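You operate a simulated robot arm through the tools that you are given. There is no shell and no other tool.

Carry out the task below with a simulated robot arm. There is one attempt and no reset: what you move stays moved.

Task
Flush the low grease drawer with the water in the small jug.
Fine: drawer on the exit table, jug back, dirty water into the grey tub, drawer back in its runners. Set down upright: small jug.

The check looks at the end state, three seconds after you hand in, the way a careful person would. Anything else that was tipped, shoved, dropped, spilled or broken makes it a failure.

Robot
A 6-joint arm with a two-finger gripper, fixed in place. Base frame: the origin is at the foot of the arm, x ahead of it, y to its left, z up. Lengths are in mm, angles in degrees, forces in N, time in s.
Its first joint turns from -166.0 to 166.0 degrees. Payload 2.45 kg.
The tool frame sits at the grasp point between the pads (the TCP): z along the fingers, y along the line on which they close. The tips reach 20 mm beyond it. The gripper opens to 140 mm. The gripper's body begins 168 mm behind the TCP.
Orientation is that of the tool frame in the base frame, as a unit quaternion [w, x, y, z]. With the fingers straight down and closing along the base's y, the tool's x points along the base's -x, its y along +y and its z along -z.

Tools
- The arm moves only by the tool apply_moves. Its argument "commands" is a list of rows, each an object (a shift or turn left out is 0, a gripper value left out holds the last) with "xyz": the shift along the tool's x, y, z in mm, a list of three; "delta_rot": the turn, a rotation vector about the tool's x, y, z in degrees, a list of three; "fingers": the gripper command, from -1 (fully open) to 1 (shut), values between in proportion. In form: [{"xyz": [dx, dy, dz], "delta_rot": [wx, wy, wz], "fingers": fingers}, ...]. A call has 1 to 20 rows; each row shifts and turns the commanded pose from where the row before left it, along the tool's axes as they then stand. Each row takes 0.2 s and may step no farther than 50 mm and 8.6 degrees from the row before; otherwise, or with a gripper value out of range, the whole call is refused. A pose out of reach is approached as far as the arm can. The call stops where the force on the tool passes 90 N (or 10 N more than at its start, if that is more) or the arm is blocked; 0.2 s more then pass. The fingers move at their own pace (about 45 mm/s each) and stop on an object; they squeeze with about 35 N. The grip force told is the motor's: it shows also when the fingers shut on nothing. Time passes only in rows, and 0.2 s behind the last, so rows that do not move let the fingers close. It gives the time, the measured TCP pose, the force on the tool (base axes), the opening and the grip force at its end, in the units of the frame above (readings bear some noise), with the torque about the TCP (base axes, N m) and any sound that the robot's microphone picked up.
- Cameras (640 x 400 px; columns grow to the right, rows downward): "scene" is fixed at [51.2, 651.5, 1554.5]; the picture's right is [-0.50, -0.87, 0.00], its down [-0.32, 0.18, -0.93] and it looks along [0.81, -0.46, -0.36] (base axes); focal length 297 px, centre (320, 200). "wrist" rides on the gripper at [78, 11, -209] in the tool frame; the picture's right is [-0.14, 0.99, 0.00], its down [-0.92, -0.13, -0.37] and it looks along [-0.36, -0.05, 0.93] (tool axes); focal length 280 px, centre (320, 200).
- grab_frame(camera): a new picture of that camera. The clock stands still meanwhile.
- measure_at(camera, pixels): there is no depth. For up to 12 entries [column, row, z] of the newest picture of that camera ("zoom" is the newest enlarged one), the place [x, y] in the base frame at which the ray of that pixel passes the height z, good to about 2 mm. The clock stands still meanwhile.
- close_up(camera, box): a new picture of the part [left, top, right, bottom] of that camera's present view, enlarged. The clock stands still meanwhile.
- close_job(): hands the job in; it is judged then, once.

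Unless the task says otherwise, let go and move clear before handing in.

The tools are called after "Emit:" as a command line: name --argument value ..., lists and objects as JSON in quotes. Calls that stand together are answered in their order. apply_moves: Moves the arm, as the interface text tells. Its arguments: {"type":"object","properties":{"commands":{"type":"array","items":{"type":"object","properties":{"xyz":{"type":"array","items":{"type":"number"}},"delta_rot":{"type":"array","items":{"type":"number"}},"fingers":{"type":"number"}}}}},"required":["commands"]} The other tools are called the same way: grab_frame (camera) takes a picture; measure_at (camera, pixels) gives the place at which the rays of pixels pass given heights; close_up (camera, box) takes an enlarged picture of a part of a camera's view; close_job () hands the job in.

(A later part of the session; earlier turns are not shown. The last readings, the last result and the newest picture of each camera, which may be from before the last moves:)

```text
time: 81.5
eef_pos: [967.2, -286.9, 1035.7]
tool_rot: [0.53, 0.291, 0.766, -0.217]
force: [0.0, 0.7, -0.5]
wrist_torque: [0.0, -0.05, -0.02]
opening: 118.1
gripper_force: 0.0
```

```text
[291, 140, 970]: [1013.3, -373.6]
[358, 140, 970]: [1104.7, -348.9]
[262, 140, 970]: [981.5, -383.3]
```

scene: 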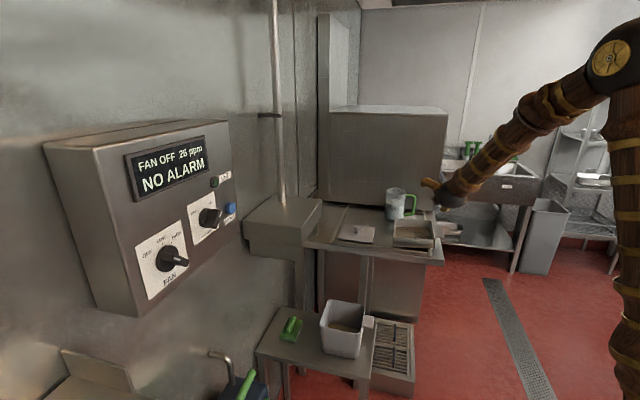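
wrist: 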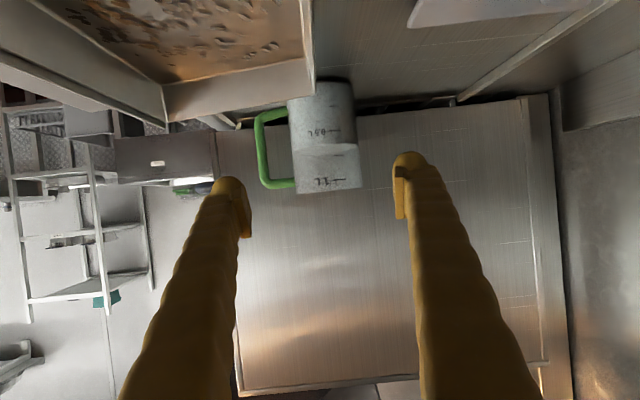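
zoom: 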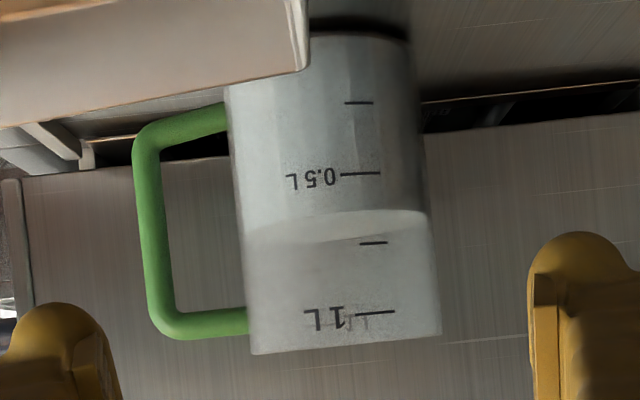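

The jug body is centred about 7 mm to +u of the tool axis, and the handle gap is a comfortable 35 mm or more. I'll shift +7 mm sideways, raise about 9 mm and advance 90 mm.

Emit:
apply_moves --commands '[{"xyz": [-9.5, 7, 0]}, {"xyz": [0, 0, 30]}, {"xyz": [0, 0, 30]}, {"xyz": [0, 0, 30]}, {"xyz": [0, 0, 0]}]'

Emit:
grab_frame --camera "wrist"

Emit:
close_up --camera "scene" --box '[370, 180, 450, 250]'

```text
time: 82.7
eef_pos: [1035.7, -343.6, 1012.9]
tool_rot: [0.53, 0.291, 0.766, -0.217]
force: [-0.3, 0.2, -0.1]
wrist_torque: [-0.01, -0.02, 0.01]
opening: 117.8
gripper_force: 0.1
```

```text
taken
```

wrist: 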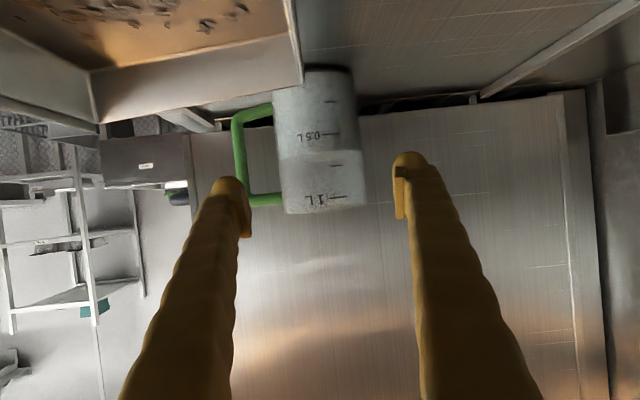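

```text
5.71 times, centred on (410, 215) of scene
```

zoom: 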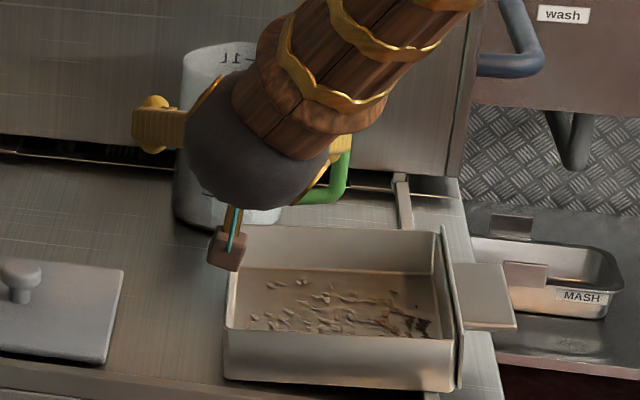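

The jug is nearly centred between the fingers (columns 277–365) and the left fingertip must pass between the bar at 240 and the body. I'll zoom to check the centring and clearances.

Emit:
close_up --camera "wrist" --box '[205, 90, 425, 230]'

```text
2.86 times, centred on (315, 160) of wrist
```

zoom: 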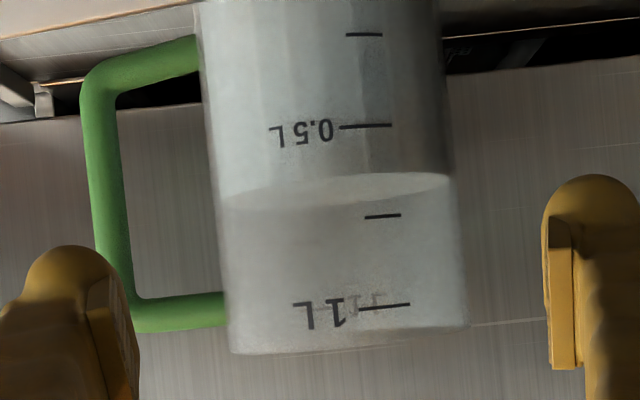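

Clearances look good: the body is centred within 1 mm and the handle bar's inner edge is about 87 mm out. I'll narrow the opening to 112 mm and advance 85 mm in steps.

Emit:
apply_moves --commands '[{"xyz": [0, 1, 0], "fingers": -0.6}, {"xyz": [0, 0, 20], "fingers": -0.6}, {"xyz": [0, 0, 20]}, {"xyz": [0, 0, 20]}, {"xyz": [0, 0, 15]}, {"xyz": [0, 0, 10]}, {"xyz": [0, 0, 0]}]'

Emit:
grab_frame --camera "wrist"

Emit:
close_up --camera "scene" --box '[370, 180, 450, 250]'

```text
time: 84.3
eef_pos: [1093.0, -398.4, 982.5]
tool_rot: [0.531, 0.29, 0.766, -0.217]
force: [0.3, 0.5, 0.1]
wrist_torque: [0.05, -0.02, 0.0]
opening: 112.0
gripper_force: 0.1
```

```text
taken
```

wrist: 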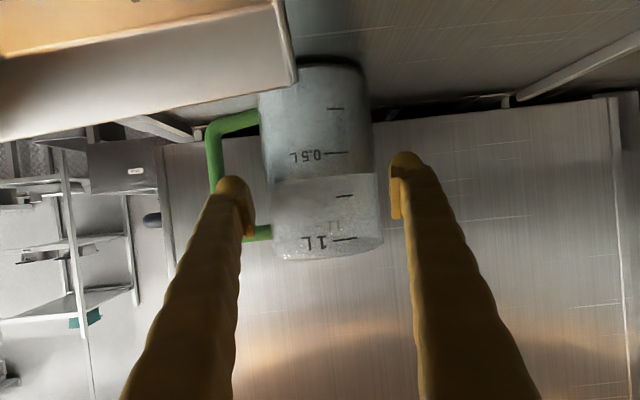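

```text
5.71 times, centred on (410, 215) of scene
```

zoom: 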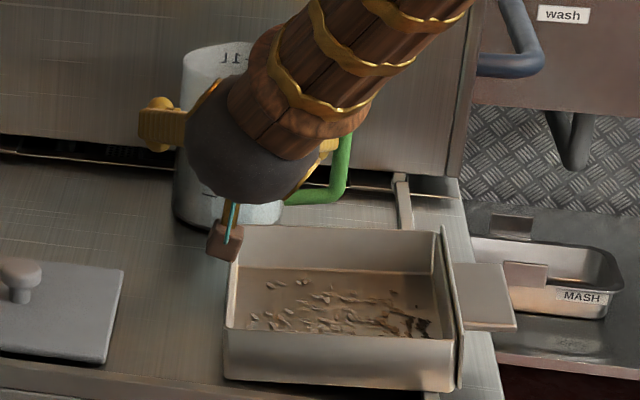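

The fingers now straddle the jug with about 30 mm left to go and no contact force. I'll zoom to confirm that the finger sits inside the handle loop.

Emit:
close_up --camera "wrist" --box '[190, 90, 430, 270]'

Emit:
close_up --camera "scene" --box '[385, 185, 430, 225]'

```text
2.22 times, centred on (310, 180) of wrist
```

zoom: 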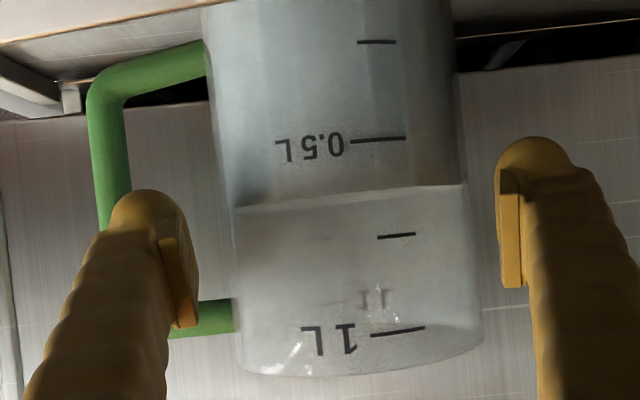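

```text
10.00 times, centred on (408, 205) of scene
```

zoom: 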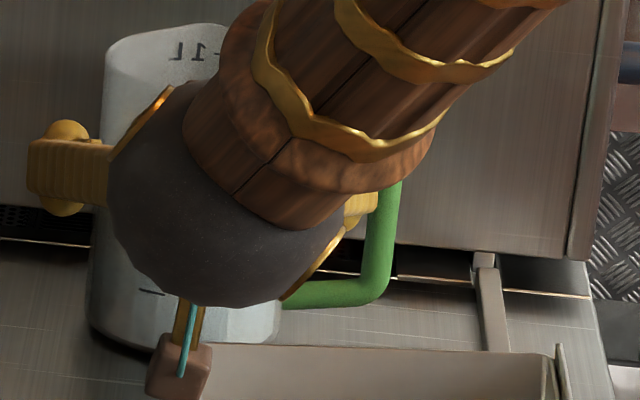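

The finger is inside the loop, between bar and body, and the camera block stays about 30 mm above the drawer wall. I'll advance the last 30 mm slowly.

Emit:
apply_moves --commands '[{"xyz": [0, 0, 10]}, {"xyz": [0, 0, 10]}, {"xyz": [0, 0, 10]}, {"xyz": [0, 0, 0]}]'

Emit:
close_up --camera "wrist" --box '[190, 90, 430, 270]'

Emit:
close_up --camera "scene" --box '[385, 185, 430, 225]'

```text
time: 85.3
eef_pos: [1115.3, -417.0, 970.4]
tool_rot: [0.53, 0.292, 0.766, -0.218]
force: [-0.5, 0.1, -0.1]
wrist_torque: [0.0, 0.04, -0.04]
opening: 112.1
gripper_force: 0.2
```

```text
2.22 times, centred on (310, 180) of wrist
```

zoom: 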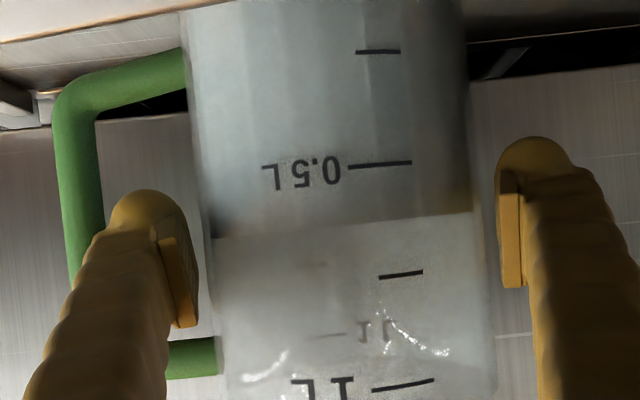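

```text
10.00 times, centred on (408, 205) of scene
```

zoom: 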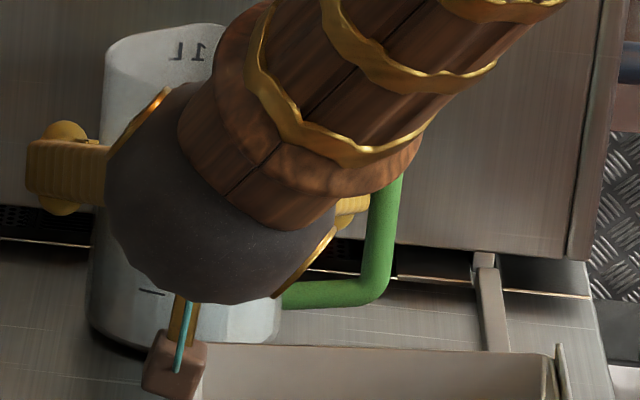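

The body is nearly centred, about 2 mm toward +u, with its axis some 5 mm ahead. I'll make that small correction and close on the jug.

Emit:
apply_moves --commands '[{"xyz": [0, 2, 4]}, {"xyz": [0, 0, 0], "fingers": -0.5}, {"xyz": [0, 0, 0], "fingers": -0.4}, {"xyz": [0, 0, 0], "fingers": 1}, {"xyz": [0, 0, 0], "fingers": 1}, {"xyz": [0, 0, 0], "fingers": 1}, {"xyz": [0, 0, 0], "fingers": 1}]'

Emit:
close_up --camera "wrist" --box '[190, 90, 430, 270]'

Emit:
close_up --camera "scene" --box '[385, 185, 430, 225]'

```text
time: 86.9
eef_pos: [1118.7, -416.5, 970.6]
tool_rot: [0.53, 0.291, 0.766, -0.218]
force: [-0.6, -1.4, 5.9]
wrist_torque: [0.1, -0.06, 0.0]
opening: 102.7
gripper_force: 35.0
```

```text
2.22 times, centred on (310, 180) of wrist
```

zoom: 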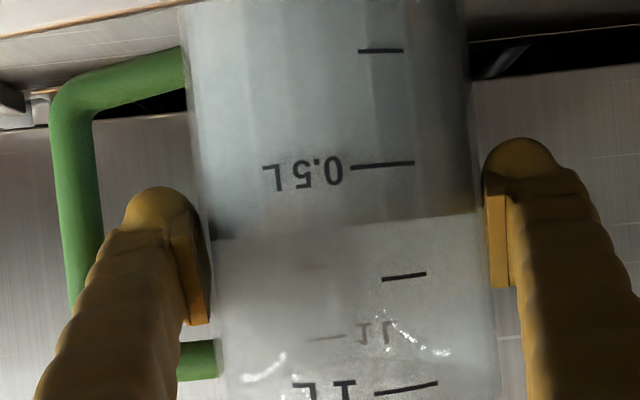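

```text
10.00 times, centred on (408, 205) of scene
```

zoom: 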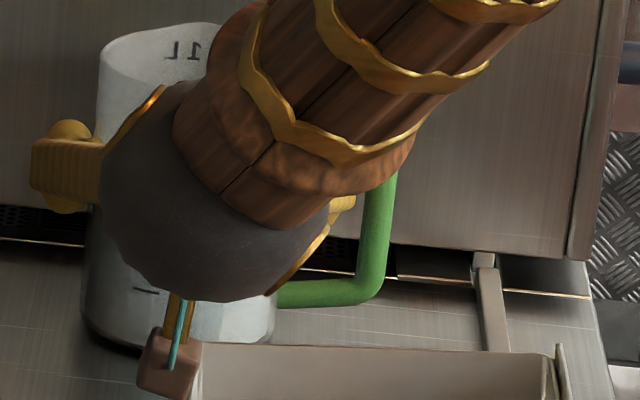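

The jug is gripped at a 102.7 mm opening with 35 N. I'll lift 10 mm and check that it comes along steadily.

Emit:
apply_moves --commands '[{"xyz": [-4.7, -0.1, -1.7]}, {"xyz": [-4.7, -0.1, -1.7]}, {"xyz": [0, 0, 0]}]'

Emit:
close_up --camera "scene" --box '[385, 185, 430, 225]'

```text
time: 87.7
eef_pos: [1118.0, -417.0, 981.1]
tool_rot: [0.531, 0.29, 0.766, -0.217]
force: [-0.2, -0.2, -7.7]
wrist_torque: [0.12, 0.01, -0.02]
opening: 102.8
gripper_force: 35.2
```

```text
10.00 times, centred on (408, 205) of scene
```

zoom: 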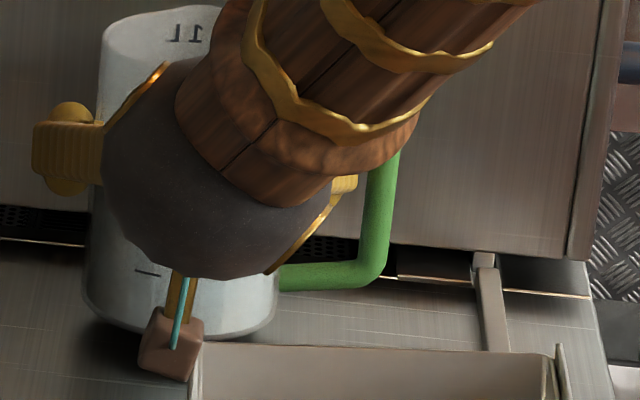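

The jug weighs 0.78 kg and hangs upright in the grip. I'll lift it slowly to z≈1075, clear of the drawer.

Emit:
apply_moves --commands '[{"xyz": [-5.6, -0.1, -2.1]}, {"xyz": [-11.3, -0.3, -4.1]}, {"xyz": [-11.3, -0.3, -4.1]}, {"xyz": [-11.3, -0.3, -4.1]}, {"xyz": [-11.3, -0.3, -4.1]}, {"xyz": [-11.3, -0.3, -4.1]}, {"xyz": [-11.3, -0.3, -4.1]}, {"xyz": [-11.3, -0.3, -4.1]}, {"xyz": [-5.6, -0.1, -2.1]}, {"xyz": [0, 0, 0]}]'

Emit:
grab_frame --camera "wrist"

Emit:
close_up --camera "scene" --box '[370, 170, 460, 250]'

```text
time: 89.9
eef_pos: [1118.4, -418.8, 1077.2]
tool_rot: [0.53, 0.29, 0.766, -0.217]
force: [-1.0, 0.1, -8.2]
wrist_torque: [0.13, -0.02, 0.01]
opening: 102.7
gripper_force: 34.5
```

```text
taken
```

wrist: 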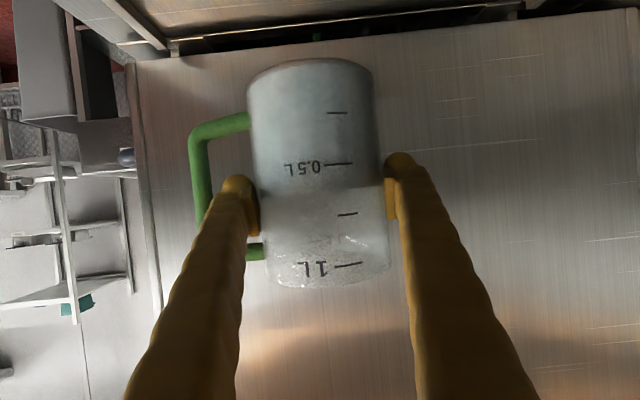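

```text
5.00 times, centred on (415, 210) of scene
```

zoom: 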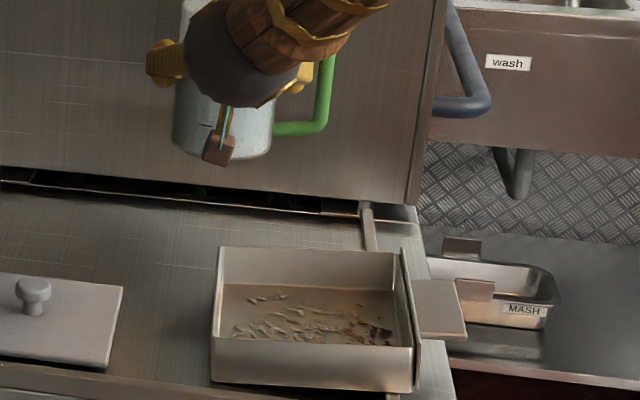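

The jug is clear and upright. I'll carry it slowly to the pour position, TCP about (845,−421,1055), with the jug over the drawer's tab end and its mouth to tip toward +u.

Emit:
apply_moves --commands '[{"xyz": [3.3, -6.6, -6.4]}, {"xyz": [6.67, -13.28, -12.76]}, {"xyz": [6.67, -13.28, -12.76]}, {"xyz": [6.67, -13.28, -12.76]}, {"xyz": [6.67, -13.28, -12.76]}, {"xyz": [6.67, -13.28, -12.76]}, {"xyz": [6.67, -13.28, -12.76]}, {"xyz": [6.67, -13.28, -12.76]}, {"xyz": [6.67, -13.28, -12.76]}, {"xyz": [6.67, -13.28, -12.76]}, {"xyz": [6.67, -13.28, -12.76]}, {"xyz": [6.67, -13.28, -12.76]}, {"xyz": [6.67, -13.28, -12.76]}, {"xyz": [6.67, -13.28, -12.76]}, {"xyz": [3.3, -6.6, -6.4]}, {"xyz": [0, 0, 0]}, {"xyz": [0, 0, 0]}]'

Emit:
grab_frame --camera "wrist"

Emit:
close_up --camera "scene" --box '[370, 170, 470, 260]'

```text
time: 93.5
eef_pos: [845.0, -421.2, 1054.4]
tool_rot: [0.53, 0.291, 0.766, -0.218]
force: [0.9, -0.3, -7.6]
wrist_torque: [0.15, -0.04, 0.01]
opening: 102.0
gripper_force: 35.2
```

```text
taken
```

wrist: 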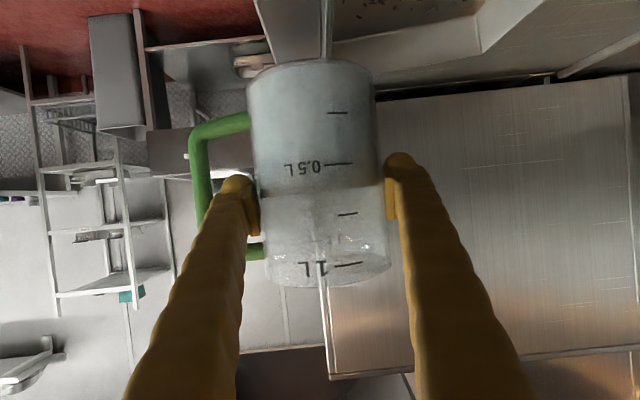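

```text
4.44 times, centred on (420, 215) of scene
```

zoom: 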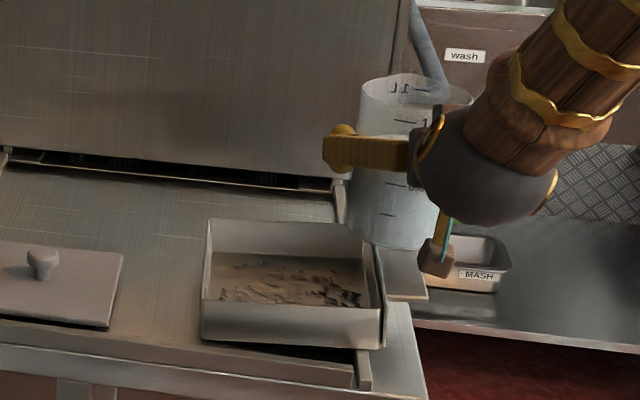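

The jug is over the tab end at u≈300, v≈895, bottom about 30 mm above the drawer. I'll roll 48° toward +u first, which is below the pouring angle, and look.

Emit:
apply_moves --commands '[{"delta_rot": [0, 0, -3]}, {"delta_rot": [0, 0, -5]}, {"delta_rot": [0, 0, -5]}, {"delta_rot": [0, 0, -5]}, {"delta_rot": [0, 0, -5]}, {"delta_rot": [0, 0, -5]}, {"delta_rot": [0, 0, -5]}, {"delta_rot": [0, 0, -5]}, {"delta_rot": [0, 0, -5]}, {"delta_rot": [0, 0, -3]}, {"delta_rot": [0, 0, -2]}, {"xyz": [0, 0, 0]}, {"xyz": [0, 0, 0]}]'

Emit:
close_up --camera "scene" --box '[370, 170, 470, 260]'

Emit:
grab_frame --camera "wrist"

```text
time: 96.3
eef_pos: [844.9, -420.2, 1055.4]
tool_rot: [0.397, -0.046, 0.818, -0.414]
force: [0.6, 0.0, -8.7]
wrist_torque: [0.22, -0.05, 0.01]
opening: 102.2
gripper_force: 34.6
```

```text
4.44 times, centred on (420, 215) of scene
```

zoom: 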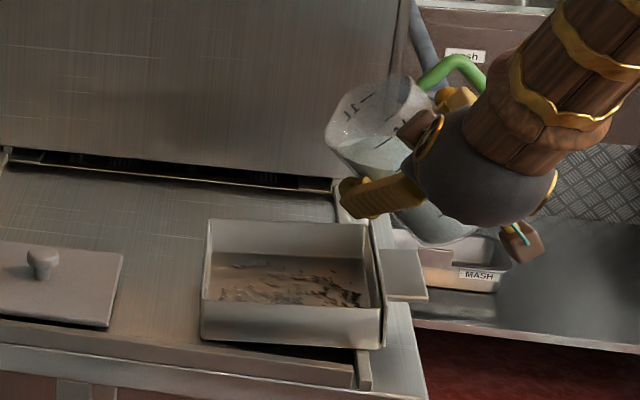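

```text
taken
```

wrist: 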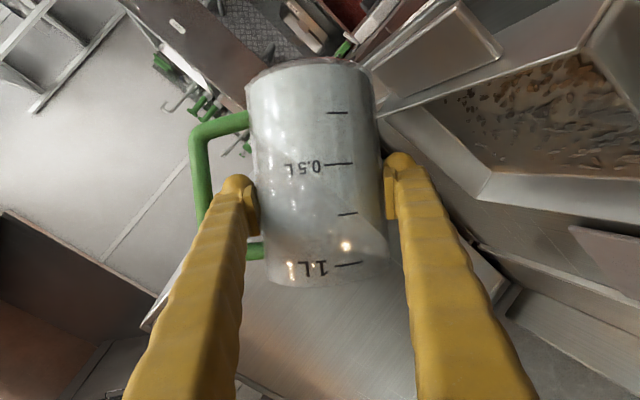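

The lip is over the drawer and nothing pours yet. I'll continue the roll slowly at 1.5° per row, about 18° more, and look at the start of the stream.

Emit:
apply_moves --commands '[{"delta_rot": [0, 0, -1.5]}, {"delta_rot": [0, 0, -1.5]}, {"delta_rot": [0, 0, -1.5]}, {"delta_rot": [0, 0, -1.5]}, {"delta_rot": [0, 0, -1.5]}, {"delta_rot": [0, 0, -1.5]}, {"delta_rot": [0, 0, -1.5]}, {"delta_rot": [0, 0, -1.5]}]'

Emit:
close_up --camera "scene" --box '[370, 170, 470, 260]'

Emit:
grab_frame --camera "wrist"

```text
time: 98.1
eef_pos: [845.5, -420.6, 1054.1]
tool_rot: [0.351, -0.131, 0.808, -0.454]
force: [-0.5, 0.4, -6.4]
wrist_torque: [0.23, -0.01, -0.03]
opening: 102.0
gripper_force: 34.7
```

```text
4.44 times, centred on (420, 215) of scene
```

zoom: 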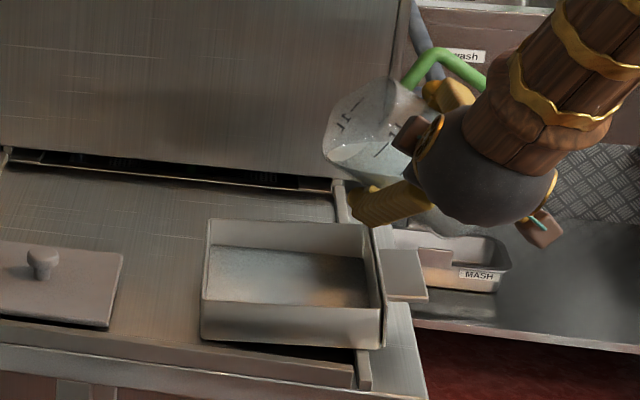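

```text
taken
```

wrist: 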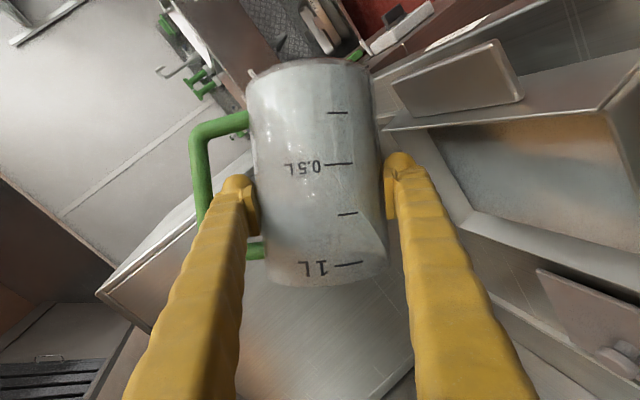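

The force fell to 6.4 N and the drawer now shows a water surface, so the pour has begun and lands in the drawer. I'll check closely for any spill around it before going on.

Emit:
close_up --camera "scene" --box '[385, 205, 445, 260]'

```text
7.27 times, centred on (415, 232) of scene
```

zoom: 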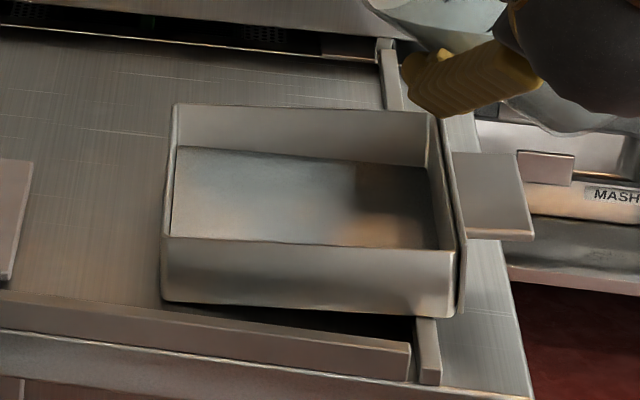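

The water is in the drawer with no drips on the table. I'll continue slowly, another 21° of roll.

Emit:
apply_moves --commands '[{"delta_rot": [0, 0, -1.5]}, {"delta_rot": [0, 0, -1.5]}, {"delta_rot": [0, 0, -1.5]}, {"delta_rot": [0, 0, -1.5]}, {"delta_rot": [0, 0, -1.5]}, {"delta_rot": [0, 0, -1.5]}, {"delta_rot": [0, 0, -1.5]}, {"delta_rot": [0, 0, -1.5]}, {"delta_rot": [0, 0, -1.5]}, {"delta_rot": [0, 0, -1.5]}, {"delta_rot": [0, 0, -1.5]}, {"delta_rot": [0, 0, -1.5]}, {"delta_rot": [0, 0, -1.5]}, {"delta_rot": [0, 0, -1.5]}]'

Emit:
close_up --camera "scene" --box '[375, 180, 455, 260]'

```text
time: 101.1
eef_pos: [844.6, -420.6, 1054.6]
tool_rot: [0.261, -0.276, 0.771, -0.511]
force: [-0.6, -0.2, -3.4]
wrist_torque: [0.11, -0.02, -0.01]
opening: 102.1
gripper_force: 34.6
```

```text
5.00 times, centred on (415, 220) of scene
```

zoom: 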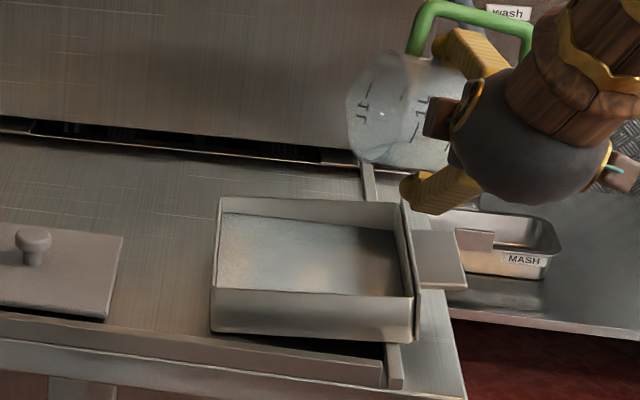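

Only about 0.15 L is left in the jug. I'll keep rolling while shifting about 20 mm further over the drawer so the last drops land well inside.

Emit:
apply_moves --commands '[{"xyz": [-1.5, 0.2, 0], "delta_rot": [0, 0, -1.5]}, {"xyz": [-1.5, 0.2, 0], "delta_rot": [0, 0, -1.5]}, {"xyz": [-1.5, 0.1, 0], "delta_rot": [0, 0, -1.5]}, {"xyz": [-1.5, 0.1, 0], "delta_rot": [0, 0, -1.5]}, {"xyz": [-1.5, 0, 0], "delta_rot": [0, 0, -1.5]}, {"xyz": [-1.5, 0, 0], "delta_rot": [0, 0, -1.5]}, {"xyz": [-1.5, 0, 0], "delta_rot": [0, 0, -1.5]}, {"xyz": [-1.5, 0, 0], "delta_rot": [0, 0, -1.5]}, {"xyz": [-1.5, -0.1, 0], "delta_rot": [0, 0, -1.5]}, {"xyz": [-1.5, -0.1, 0], "delta_rot": [0, 0, -1.5]}, {"xyz": [-1.5, -0.2, 0], "delta_rot": [0, 0, -1.5]}, {"xyz": [-1.5, -0.2, 0], "delta_rot": [0, 0, -1.5]}, {"xyz": [-1.5, -0.2, 0], "delta_rot": [0, 0, -1.5]}, {"xyz": [-1.5, -0.3, 0], "delta_rot": [0, 0, -1.5]}]'

Emit:
close_up --camera "scene" --box '[375, 180, 455, 260]'

```text
time: 104.1
eef_pos: [859.4, -403.3, 1054.6]
tool_rot: [0.165, -0.413, 0.708, -0.549]
force: [-0.3, -0.1, -1.6]
wrist_torque: [0.05, 0.02, 0.02]
opening: 102.1
gripper_force: 34.8
```

```text
5.00 times, centred on (415, 220) of scene
```

zoom: 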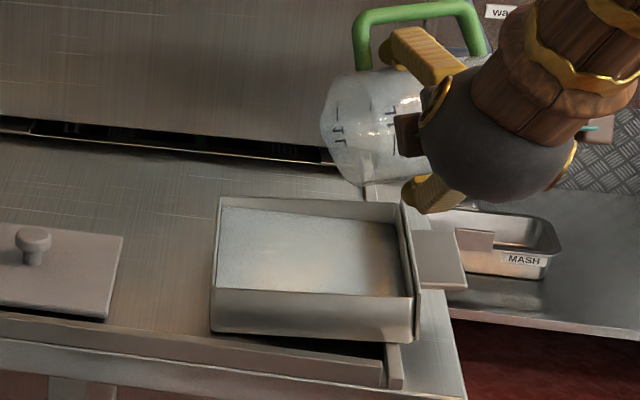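

The jug now weighs about 1.6 N, so it is nearly empty. I'll roll another 28° to drain it and wait a moment.

Emit:
apply_moves --commands '[{"delta_rot": [0, 0, -2]}, {"delta_rot": [0, 0, -2]}, {"delta_rot": [0, 0, -2]}, {"delta_rot": [0, 0, -2]}, {"delta_rot": [0, 0, -2]}, {"delta_rot": [0, 0, -2]}, {"delta_rot": [0, 0, -2]}, {"delta_rot": [0, 0, -2]}, {"delta_rot": [0, 0, -2]}, {"delta_rot": [0, 0, -2]}, {"delta_rot": [0, 0, -2]}, {"delta_rot": [0, 0, -2]}, {"delta_rot": [0, 0, -2]}, {"delta_rot": [0, 0, -2]}, {"xyz": [0, 0, 0]}, {"xyz": [0, 0, 0]}, {"xyz": [0, 0, 0]}, {"xyz": [0, 0, 0]}, {"xyz": [0, 0, 0]}]'

Emit:
close_up --camera "scene" --box '[375, 180, 455, 260]'

Emit:
grab_frame --camera "wrist"

```text
time: 108.1
eef_pos: [858.5, -404.7, 1055.3]
tool_rot: [0.027, -0.572, 0.587, -0.572]
force: [0.3, -0.3, -1.5]
wrist_torque: [0.0, 0.0, 0.02]
opening: 101.9
gripper_force: 34.9
```

```text
5.00 times, centred on (415, 220) of scene
```

zoom: 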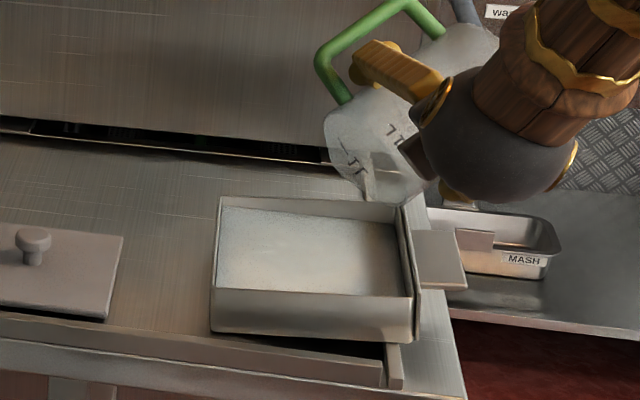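

```text
taken
```

wrist: 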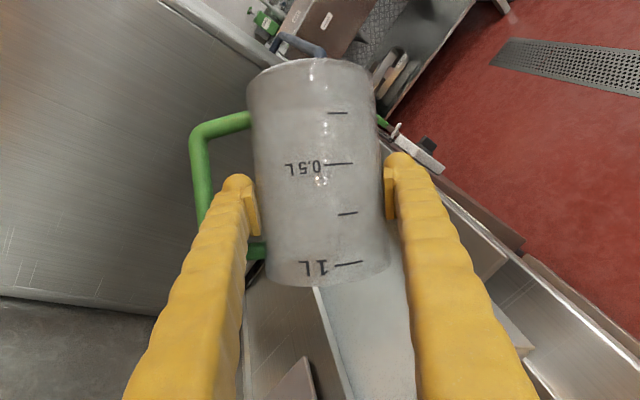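

The jug is empty at about 1.5 N and all the water sits in the drawer. I'll rise 40 mm and roll the jug back upright.

Emit:
apply_moves --commands '[{"xyz": [12.4, -14, -6.9]}, {"xyz": [12.4, -14, -6.9]}, {"delta_rot": [0, 0, 7]}, {"delta_rot": [0, 0, 7]}, {"delta_rot": [0, 0, 7]}, {"delta_rot": [0, 0, 7]}, {"delta_rot": [0, 0, 7]}, {"delta_rot": [0, 0, 7]}, {"delta_rot": [0, 0, 7]}, {"delta_rot": [0, 0, 7]}, {"delta_rot": [0, 0, 7]}, {"delta_rot": [0, 0, 7]}, {"delta_rot": [0, 0, 7]}, {"delta_rot": [0, 0, 7]}, {"delta_rot": [0, 0, 7]}, {"delta_rot": [0, 0, 7]}, {"delta_rot": [0, 0, 7]}, {"delta_rot": [0, 0, 7]}, {"delta_rot": [0, 0, 7]}, {"delta_rot": [0, 0, 7]}]'

Emit:
apply_moves --commands '[{"delta_rot": [0, 0, 4]}, {"xyz": [0, 0, 0]}]'

Emit:
grab_frame --camera "wrist"

Emit:
close_up --camera "scene" --box '[370, 160, 470, 260]'

```text
time: 112.3
eef_pos: [859.0, -404.7, 1095.7]
tool_rot: [0.523, 0.265, 0.775, -0.236]
force: [0.9, 0.0, -0.7]
wrist_torque: [0.02, 0.02, -0.02]
opening: 101.6
gripper_force: 34.7
```

```text
time: 112.9
eef_pos: [859.1, -404.9, 1095.1]
tool_rot: [0.53, 0.291, 0.766, -0.217]
force: [0.3, -1.0, -2.1]
wrist_torque: [0.02, -0.03, -0.03]
opening: 101.6
gripper_force: 35.4
```

```text
taken
```

wrist: 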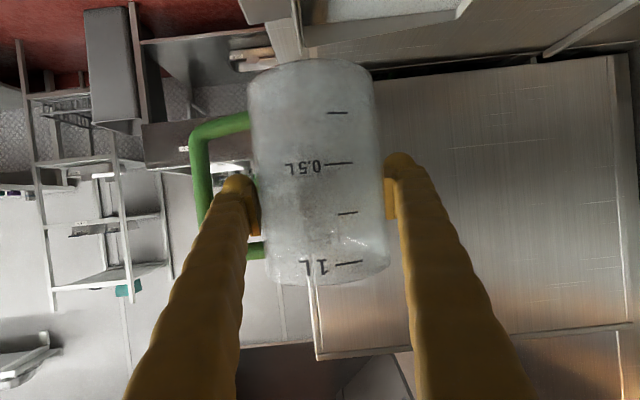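

```text
4.00 times, centred on (420, 210) of scene
```

zoom: 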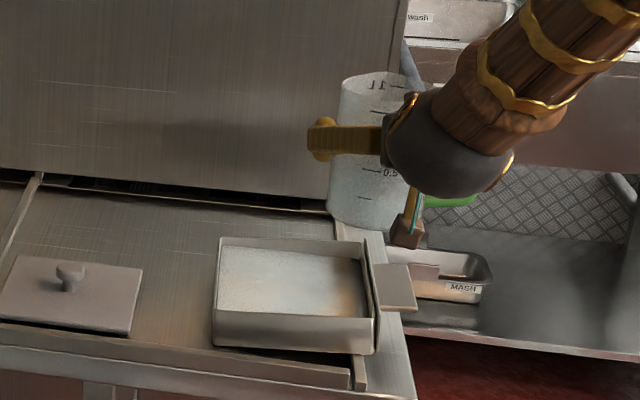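

The jug is upright again and empty, and the drawer is full with no spill visible around it. I'll carry the jug back above its original place.

Emit:
apply_moves --commands '[{"xyz": [-4.6, 13.95, 15.98]}, {"xyz": [-4.6, 13.95, 15.98]}, {"xyz": [-4.6, 13.95, 15.98]}, {"xyz": [-4.6, 13.95, 15.98]}, {"xyz": [-4.6, 13.95, 15.98]}, {"xyz": [-4.6, 13.95, 15.98]}, {"xyz": [-4.6, 13.95, 15.98]}, {"xyz": [-4.6, 13.95, 15.98]}, {"xyz": [-4.6, 13.95, 15.98]}, {"xyz": [-4.6, 13.95, 15.98]}, {"xyz": [-4.6, 13.95, 15.98]}, {"xyz": [-4.6, 13.95, 15.98]}, {"xyz": [0, 0, 0]}]'

Emit:
apply_moves --commands '[{"xyz": [11.3, 0.3, 4.1]}, {"xyz": [11.3, 0.3, 4.1]}, {"xyz": [11.3, 0.3, 4.1]}, {"xyz": [11.3, 0.3, 4.1]}, {"xyz": [11.3, 0.3, 4.1]}, {"xyz": [11.3, 0.3, 4.1]}, {"xyz": [11.3, 0.3, 4.1]}, {"xyz": [9.4, 0.2, 3.4]}, {"xyz": [0, 0, 0]}]'

Emit:
close_up --camera "scene" --box '[370, 170, 450, 250]'

```text
time: 115.7
eef_pos: [1117.8, -417.2, 1076.9]
tool_rot: [0.531, 0.29, 0.766, -0.217]
force: [0.0, 0.1, -1.3]
wrist_torque: [0.0, 0.0, 0.02]
opening: 101.6
gripper_force: 34.7
```

```text
time: 117.7
eef_pos: [1117.5, -416.3, 982.4]
tool_rot: [0.53, 0.292, 0.766, -0.218]
force: [-0.2, -0.2, -1.2]
wrist_torque: [0.03, 0.02, 0.0]
opening: 101.2
gripper_force: 35.2
```

```text
5.00 times, centred on (410, 210) of scene
```

zoom: 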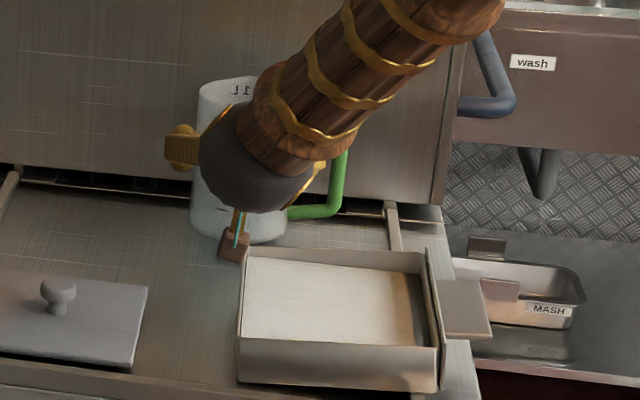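

The jug is about 11 mm above its resting height. I'll lower in small steps and watch for contact.

Emit:
apply_moves --commands '[{"xyz": [2.8, 0.1, 1]}, {"xyz": [2.8, 0.1, 1]}, {"xyz": [0, 0, 0]}]'

Emit:
apply_moves --commands '[{"xyz": [1.4, 0, 0.5]}, {"xyz": [1.4, 0, 0.5]}, {"xyz": [0, 0, 0]}]'

Emit:
apply_moves --commands '[{"xyz": [0.94, 0, 0.34]}, {"xyz": [0.94, 0, 0.34]}, {"xyz": [0, 0, 0]}]'

```text
time: 118.5
eef_pos: [1117.0, -416.3, 975.9]
tool_rot: [0.531, 0.29, 0.766, -0.217]
force: [-0.4, 0.2, -2.0]
wrist_torque: [0.07, -0.01, -0.01]
opening: 101.1
gripper_force: 35.2
```

```text
time: 119.3
eef_pos: [1117.4, -415.3, 974.3]
tool_rot: [0.531, 0.291, 0.766, -0.218]
force: [-0.2, 0.0, -2.1]
wrist_torque: [0.04, -0.02, 0.0]
opening: 101.1
gripper_force: 35.1
```

```text
time: 120.1
eef_pos: [1117.4, -417.3, 971.9]
tool_rot: [0.53, 0.292, 0.766, -0.218]
force: [-1.3, 1.5, 1.7]
wrist_torque: [0.0, -0.13, 0.04]
opening: 101.0
gripper_force: 34.6
```

Contact is starting at z≈972 (+1.7 N). I'll settle 0.6 mm more and open the fingers.

Emit:
apply_moves --commands '[{"xyz": [0.6, 0, 0.2]}, {"xyz": [0, 0, 0]}]'

Emit:
apply_moves --commands '[{"xyz": [0, 0, 0], "fingers": -0.5}, {"xyz": [0, 0, 0], "fingers": -0.58}, {"xyz": [0, 0, 0], "fingers": -0.6}, {"xyz": [0, 0, 0], "fingers": -0.6}]'

Emit:
close_up --camera "wrist" --box '[190, 60, 430, 270]'

Emit:
close_up --camera "scene" --box '[385, 180, 435, 225]'

```text
time: 120.7
eef_pos: [1118.1, -415.3, 971.4]
tool_rot: [0.531, 0.291, 0.766, -0.218]
force: [-1.8, 1.9, 6.4]
wrist_torque: [0.1, -0.33, 0.08]
opening: 101.2
gripper_force: 34.8
```

```text
time: 121.7
eef_pos: [1117.2, -415.8, 969.9]
tool_rot: [0.53, 0.292, 0.765, -0.218]
force: [0.1, -0.4, 0.3]
wrist_torque: [-0.01, 0.04, 0.03]
opening: 111.9
gripper_force: 0.0
```

```text
1.90 times, centred on (310, 165) of wrist
```

zoom: 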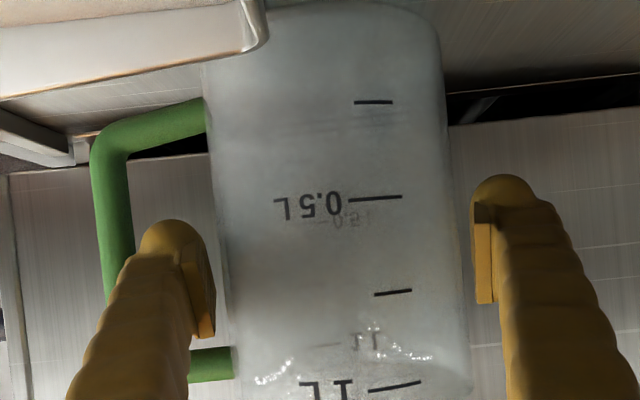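

```text
8.89 times, centred on (410, 202) of scene
```

zoom: 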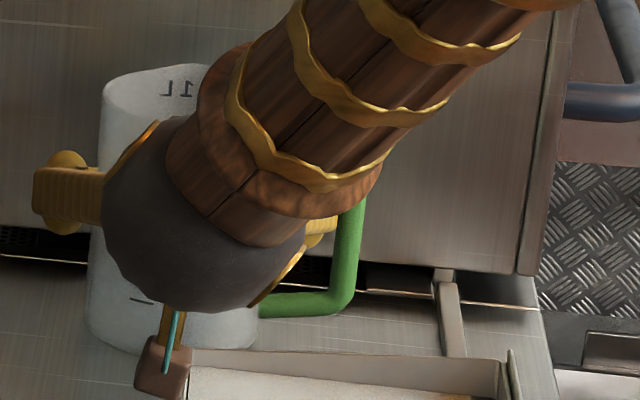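

The jug stands free with gaps on both sides. I'll back out along the tool axis.

Emit:
apply_moves --commands '[{"xyz": [0, 0, -5]}, {"xyz": [0, 0, -10]}, {"xyz": [0, 0, -20]}, {"xyz": [0, 0, -25]}, {"xyz": [0, 0, -30]}, {"xyz": [0, 0, -35]}, {"xyz": [0, 0, -35]}, {"xyz": [0, 0, -35]}, {"xyz": [0, 0, 0]}]'

Emit:
grab_frame --camera "wrist"

Emit:
close_up --camera "scene" --box '[375, 180, 455, 260]'

```text
time: 123.7
eef_pos: [983.0, -290.5, 1037.6]
tool_rot: [0.53, 0.291, 0.766, -0.217]
force: [-0.6, 0.1, -0.2]
wrist_torque: [-0.01, 0.01, 0.0]
opening: 111.8
gripper_force: 0.0
```

```text
taken
```

wrist: 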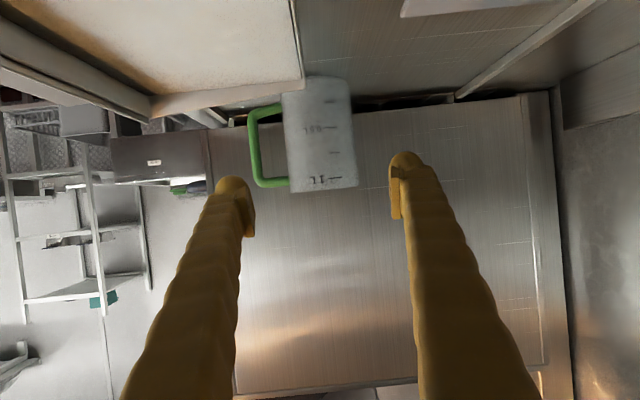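

```text
5.00 times, centred on (415, 220) of scene
```

zoom: 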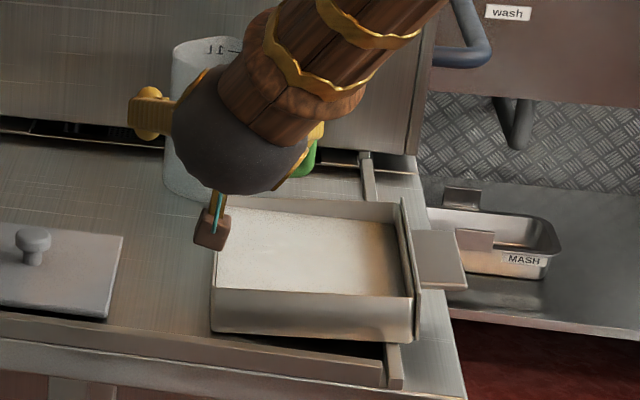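

The jug is back upright on its spot, with the drawer undisturbed. I'll rise, then return to the earlier clear area to reorient for the drawer.

Emit:
apply_moves --commands '[{"xyz": [-46.9, -1.2, -17.1]}, {"xyz": [-46.9, -1.2, -17.1]}, {"xyz": [-10.8, -40.8, -10.4]}, {"xyz": [-10.8, -40.8, -10.4]}, {"xyz": [-10.8, -40.8, -10.4]}, {"xyz": [-10.8, -40.8, -10.4]}, {"xyz": [-10.8, -40.8, -10.4]}, {"xyz": [-10.8, -40.8, -10.4]}, {"xyz": [-10.8, -40.8, -10.4]}, {"delta_rot": [0, 7.7, 0], "fingers": 0.2}, {"delta_rot": [0, 7.7, 0]}, {"delta_rot": [0, 7.7, 0]}, {"delta_rot": [0, 7.7, 0]}, {"delta_rot": [0, 7.7, 0]}, {"xyz": [0, 0, 0]}]'

Emit:
grab_frame --camera "wrist"

Emit:
close_up --camera "scene" --box '[370, 170, 460, 260]'

```text
time: 126.9
eef_pos: [758.3, -473.5, 1241.5]
tool_rot: [0.27, 0.347, 0.89, -0.122]
force: [0.8, 0.0, 0.6]
wrist_torque: [-0.03, -0.01, 0.0]
opening: 55.9
gripper_force: 0.2
out of reach, approached as far as the arm can: row 11
```

```text
taken
```

wrist: 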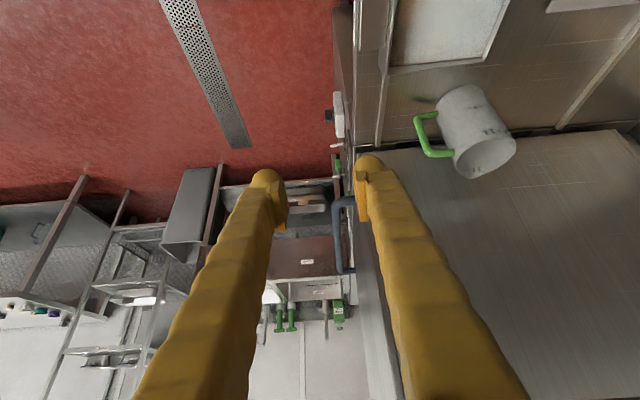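

```text
4.44 times, centred on (415, 215) of scene
```

zoom: 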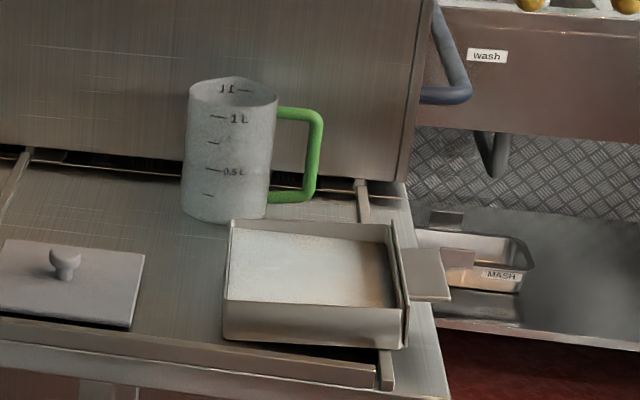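

The scene shows the empty jug standing upright and the drawer holding the water, with nothing spilled. At this height I'll yaw the tool +90° while it is pitched steeply down.

Emit:
apply_moves --commands '[{"delta_rot": [-4.66, -0.25, -6.8], "fingers": 0.6}, {"delta_rot": [-4.66, -0.25, -6.8]}, {"delta_rot": [-4.66, -0.25, -6.8]}, {"delta_rot": [-4.66, -0.25, -6.8]}, {"delta_rot": [-4.66, -0.25, -6.8]}, {"delta_rot": [-4.66, -0.25, -6.8]}, {"delta_rot": [-4.66, -0.25, -6.8]}, {"delta_rot": [-4.66, -0.25, -6.8]}, {"delta_rot": [-4.66, -0.25, -6.8]}, {"delta_rot": [-4.66, -0.25, -6.8]}, {"delta_rot": [-4.66, -0.25, -6.8]}, {"xyz": [0, 0, 0]}]'

Emit:
grab_frame --camera "wrist"

```text
time: 129.5
eef_pos: [757.8, -474.7, 1241.5]
tool_rot: [0.277, -0.389, 0.872, 0.105]
force: [0.4, 0.2, -0.3]
wrist_torque: [-0.04, 0.0, -0.02]
opening: 28.0
gripper_force: 0.0
```

```text
taken
```

wrist: 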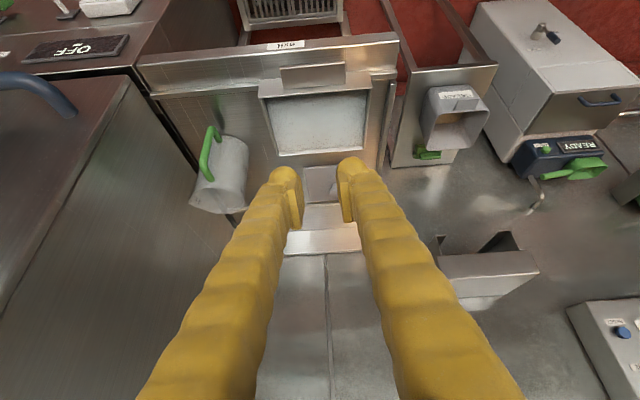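

This view from above shows the full drawer at (318,110) and the GREASE tub at (455,115). I'll use it to measure the tub rim precisely.

Emit:
close_up --camera "wrist" --box '[400, 70, 520, 180]'

Emit:
close_up --camera "wrist" --box '[230, 40, 410, 180]'

Emit:
close_up --camera "scene" --box '[305, 290, 385, 370]'

```text
3.64 times, centred on (460, 125) of wrist
```

zoom: 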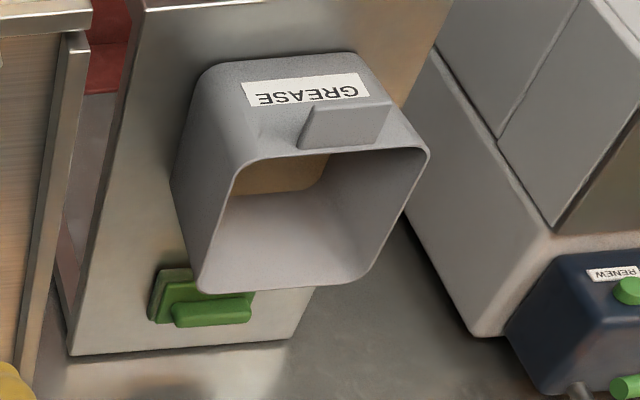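

```text
2.86 times, centred on (320, 110) of wrist
```

zoom: 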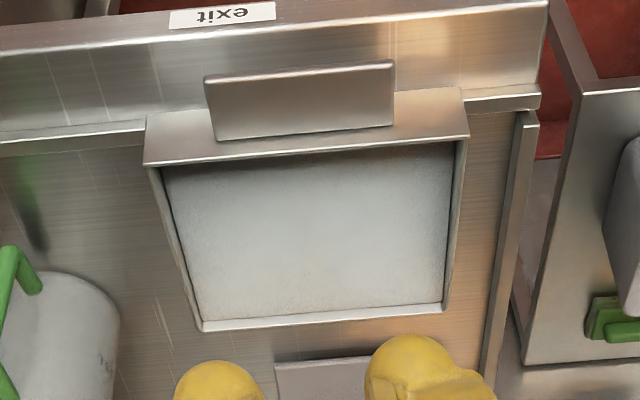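

```text
5.00 times, centred on (345, 330) of scene
```

zoom: 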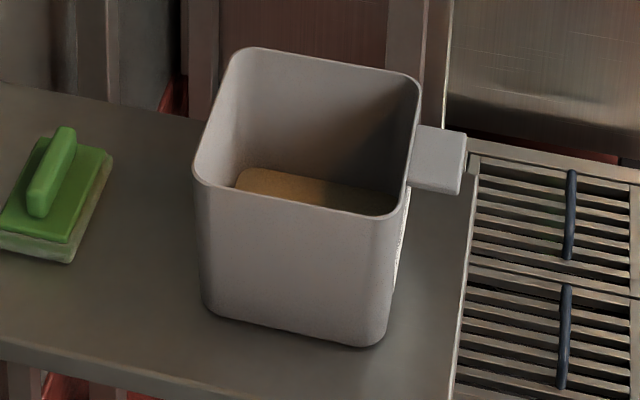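

I'll measure the four rim corners of the tub from both cameras at z=730 to triangulate the rim height and position.

Emit:
grab_frame --camera "scene"

Emit:
measure_at --camera "wrist" --pixels '[[439.4, 114, 730], [489.7, 111.25, 730], [473.2, 148.4, 730], [428.4, 149.2, 730], [439.4, 114, 720], [489.7, 111.25, 720], [473.2, 148.4, 720], [428.4, 149.2, 720]]'

Emit:
measure_at --camera "scene" --pixels '[[364.6, 305.6, 730], [362, 332, 730], [320, 325, 730], [329, 300, 730], [364.6, 305.6, 720], [362, 332, 720], [320, 325, 720], [329, 300, 720], [374, 317.5, 735], [372, 328.5, 735]]'

```text
taken
```

scene: 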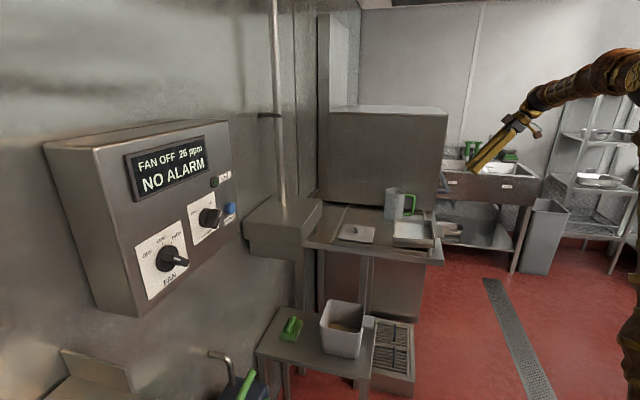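

```text
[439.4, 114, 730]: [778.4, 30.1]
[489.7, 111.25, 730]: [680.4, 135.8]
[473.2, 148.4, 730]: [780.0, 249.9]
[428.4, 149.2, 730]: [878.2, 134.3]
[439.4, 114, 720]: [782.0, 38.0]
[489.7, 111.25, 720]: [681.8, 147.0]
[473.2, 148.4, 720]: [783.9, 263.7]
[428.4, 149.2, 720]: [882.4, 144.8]
```

```text
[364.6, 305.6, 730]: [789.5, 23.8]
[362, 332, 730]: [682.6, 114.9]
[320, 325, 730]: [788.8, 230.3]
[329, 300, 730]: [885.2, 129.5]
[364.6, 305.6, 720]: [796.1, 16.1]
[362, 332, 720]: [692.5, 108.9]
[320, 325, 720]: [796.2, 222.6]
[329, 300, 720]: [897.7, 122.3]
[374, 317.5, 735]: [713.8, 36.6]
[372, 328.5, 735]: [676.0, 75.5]
```

The tub rim is at z≈738, centred at (778,130), spanning u 568–715 and v 387–529. Now I'll pitch up to near level and roll +90° to restore the drawer-grip orientation, still at height.

Emit:
apply_moves --commands '[{"delta_rot": [0, -8.53, 0]}, {"delta_rot": [0, -8.53, 0]}, {"delta_rot": [0, -8.53, 0]}, {"delta_rot": [0, -8.53, 0]}, {"delta_rot": [0, -8.53, 0]}, {"delta_rot": [0, -8.53, 0]}, {"xyz": [0, 0, 0]}]'

Emit:
apply_moves --commands '[{"delta_rot": [0, 0, 8.5]}, {"delta_rot": [0, 0, 8.5]}, {"delta_rot": [0, 0, 8.5]}, {"delta_rot": [0, 0, 8.5]}, {"delta_rot": [0, 0, 8.5]}, {"delta_rot": [0, 0, 8.5]}, {"delta_rot": [0, 0, 8.5]}, {"delta_rot": [0, 0, 8.5]}, {"delta_rot": [0, 0, 8.5]}, {"delta_rot": [0, 0, 8.5]}, {"delta_rot": [0, 0, 5]}, {"xyz": [0, 0, 0]}]'

Emit:
grab_frame --camera "wrist"

```text
time: 131.1
eef_pos: [759.0, -475.8, 1241.8]
tool_rot: [0.627, -0.305, 0.667, 0.263]
force: [0.1, 0.1, -0.2]
wrist_torque: [0.0, -0.01, 0.0]
opening: 27.7
gripper_force: 0.0
```

```text
time: 133.7
eef_pos: [758.8, -473.3, 1240.8]
tool_rot: [0.257, 0.256, 0.687, 0.629]
force: [-0.8, 0.2, -0.2]
wrist_torque: [0.0, 0.0, 0.02]
opening: 27.9
gripper_force: 0.0
```

```text
taken
```

wrist: 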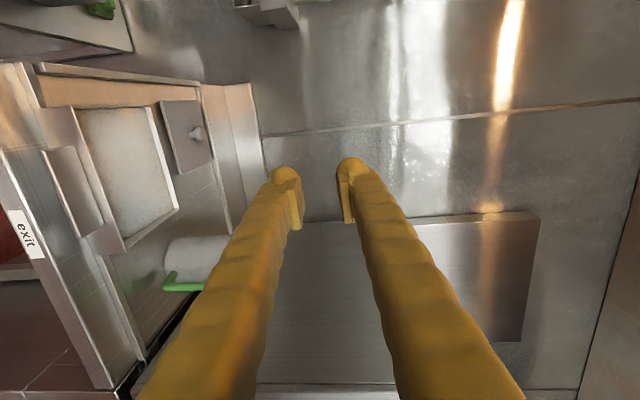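

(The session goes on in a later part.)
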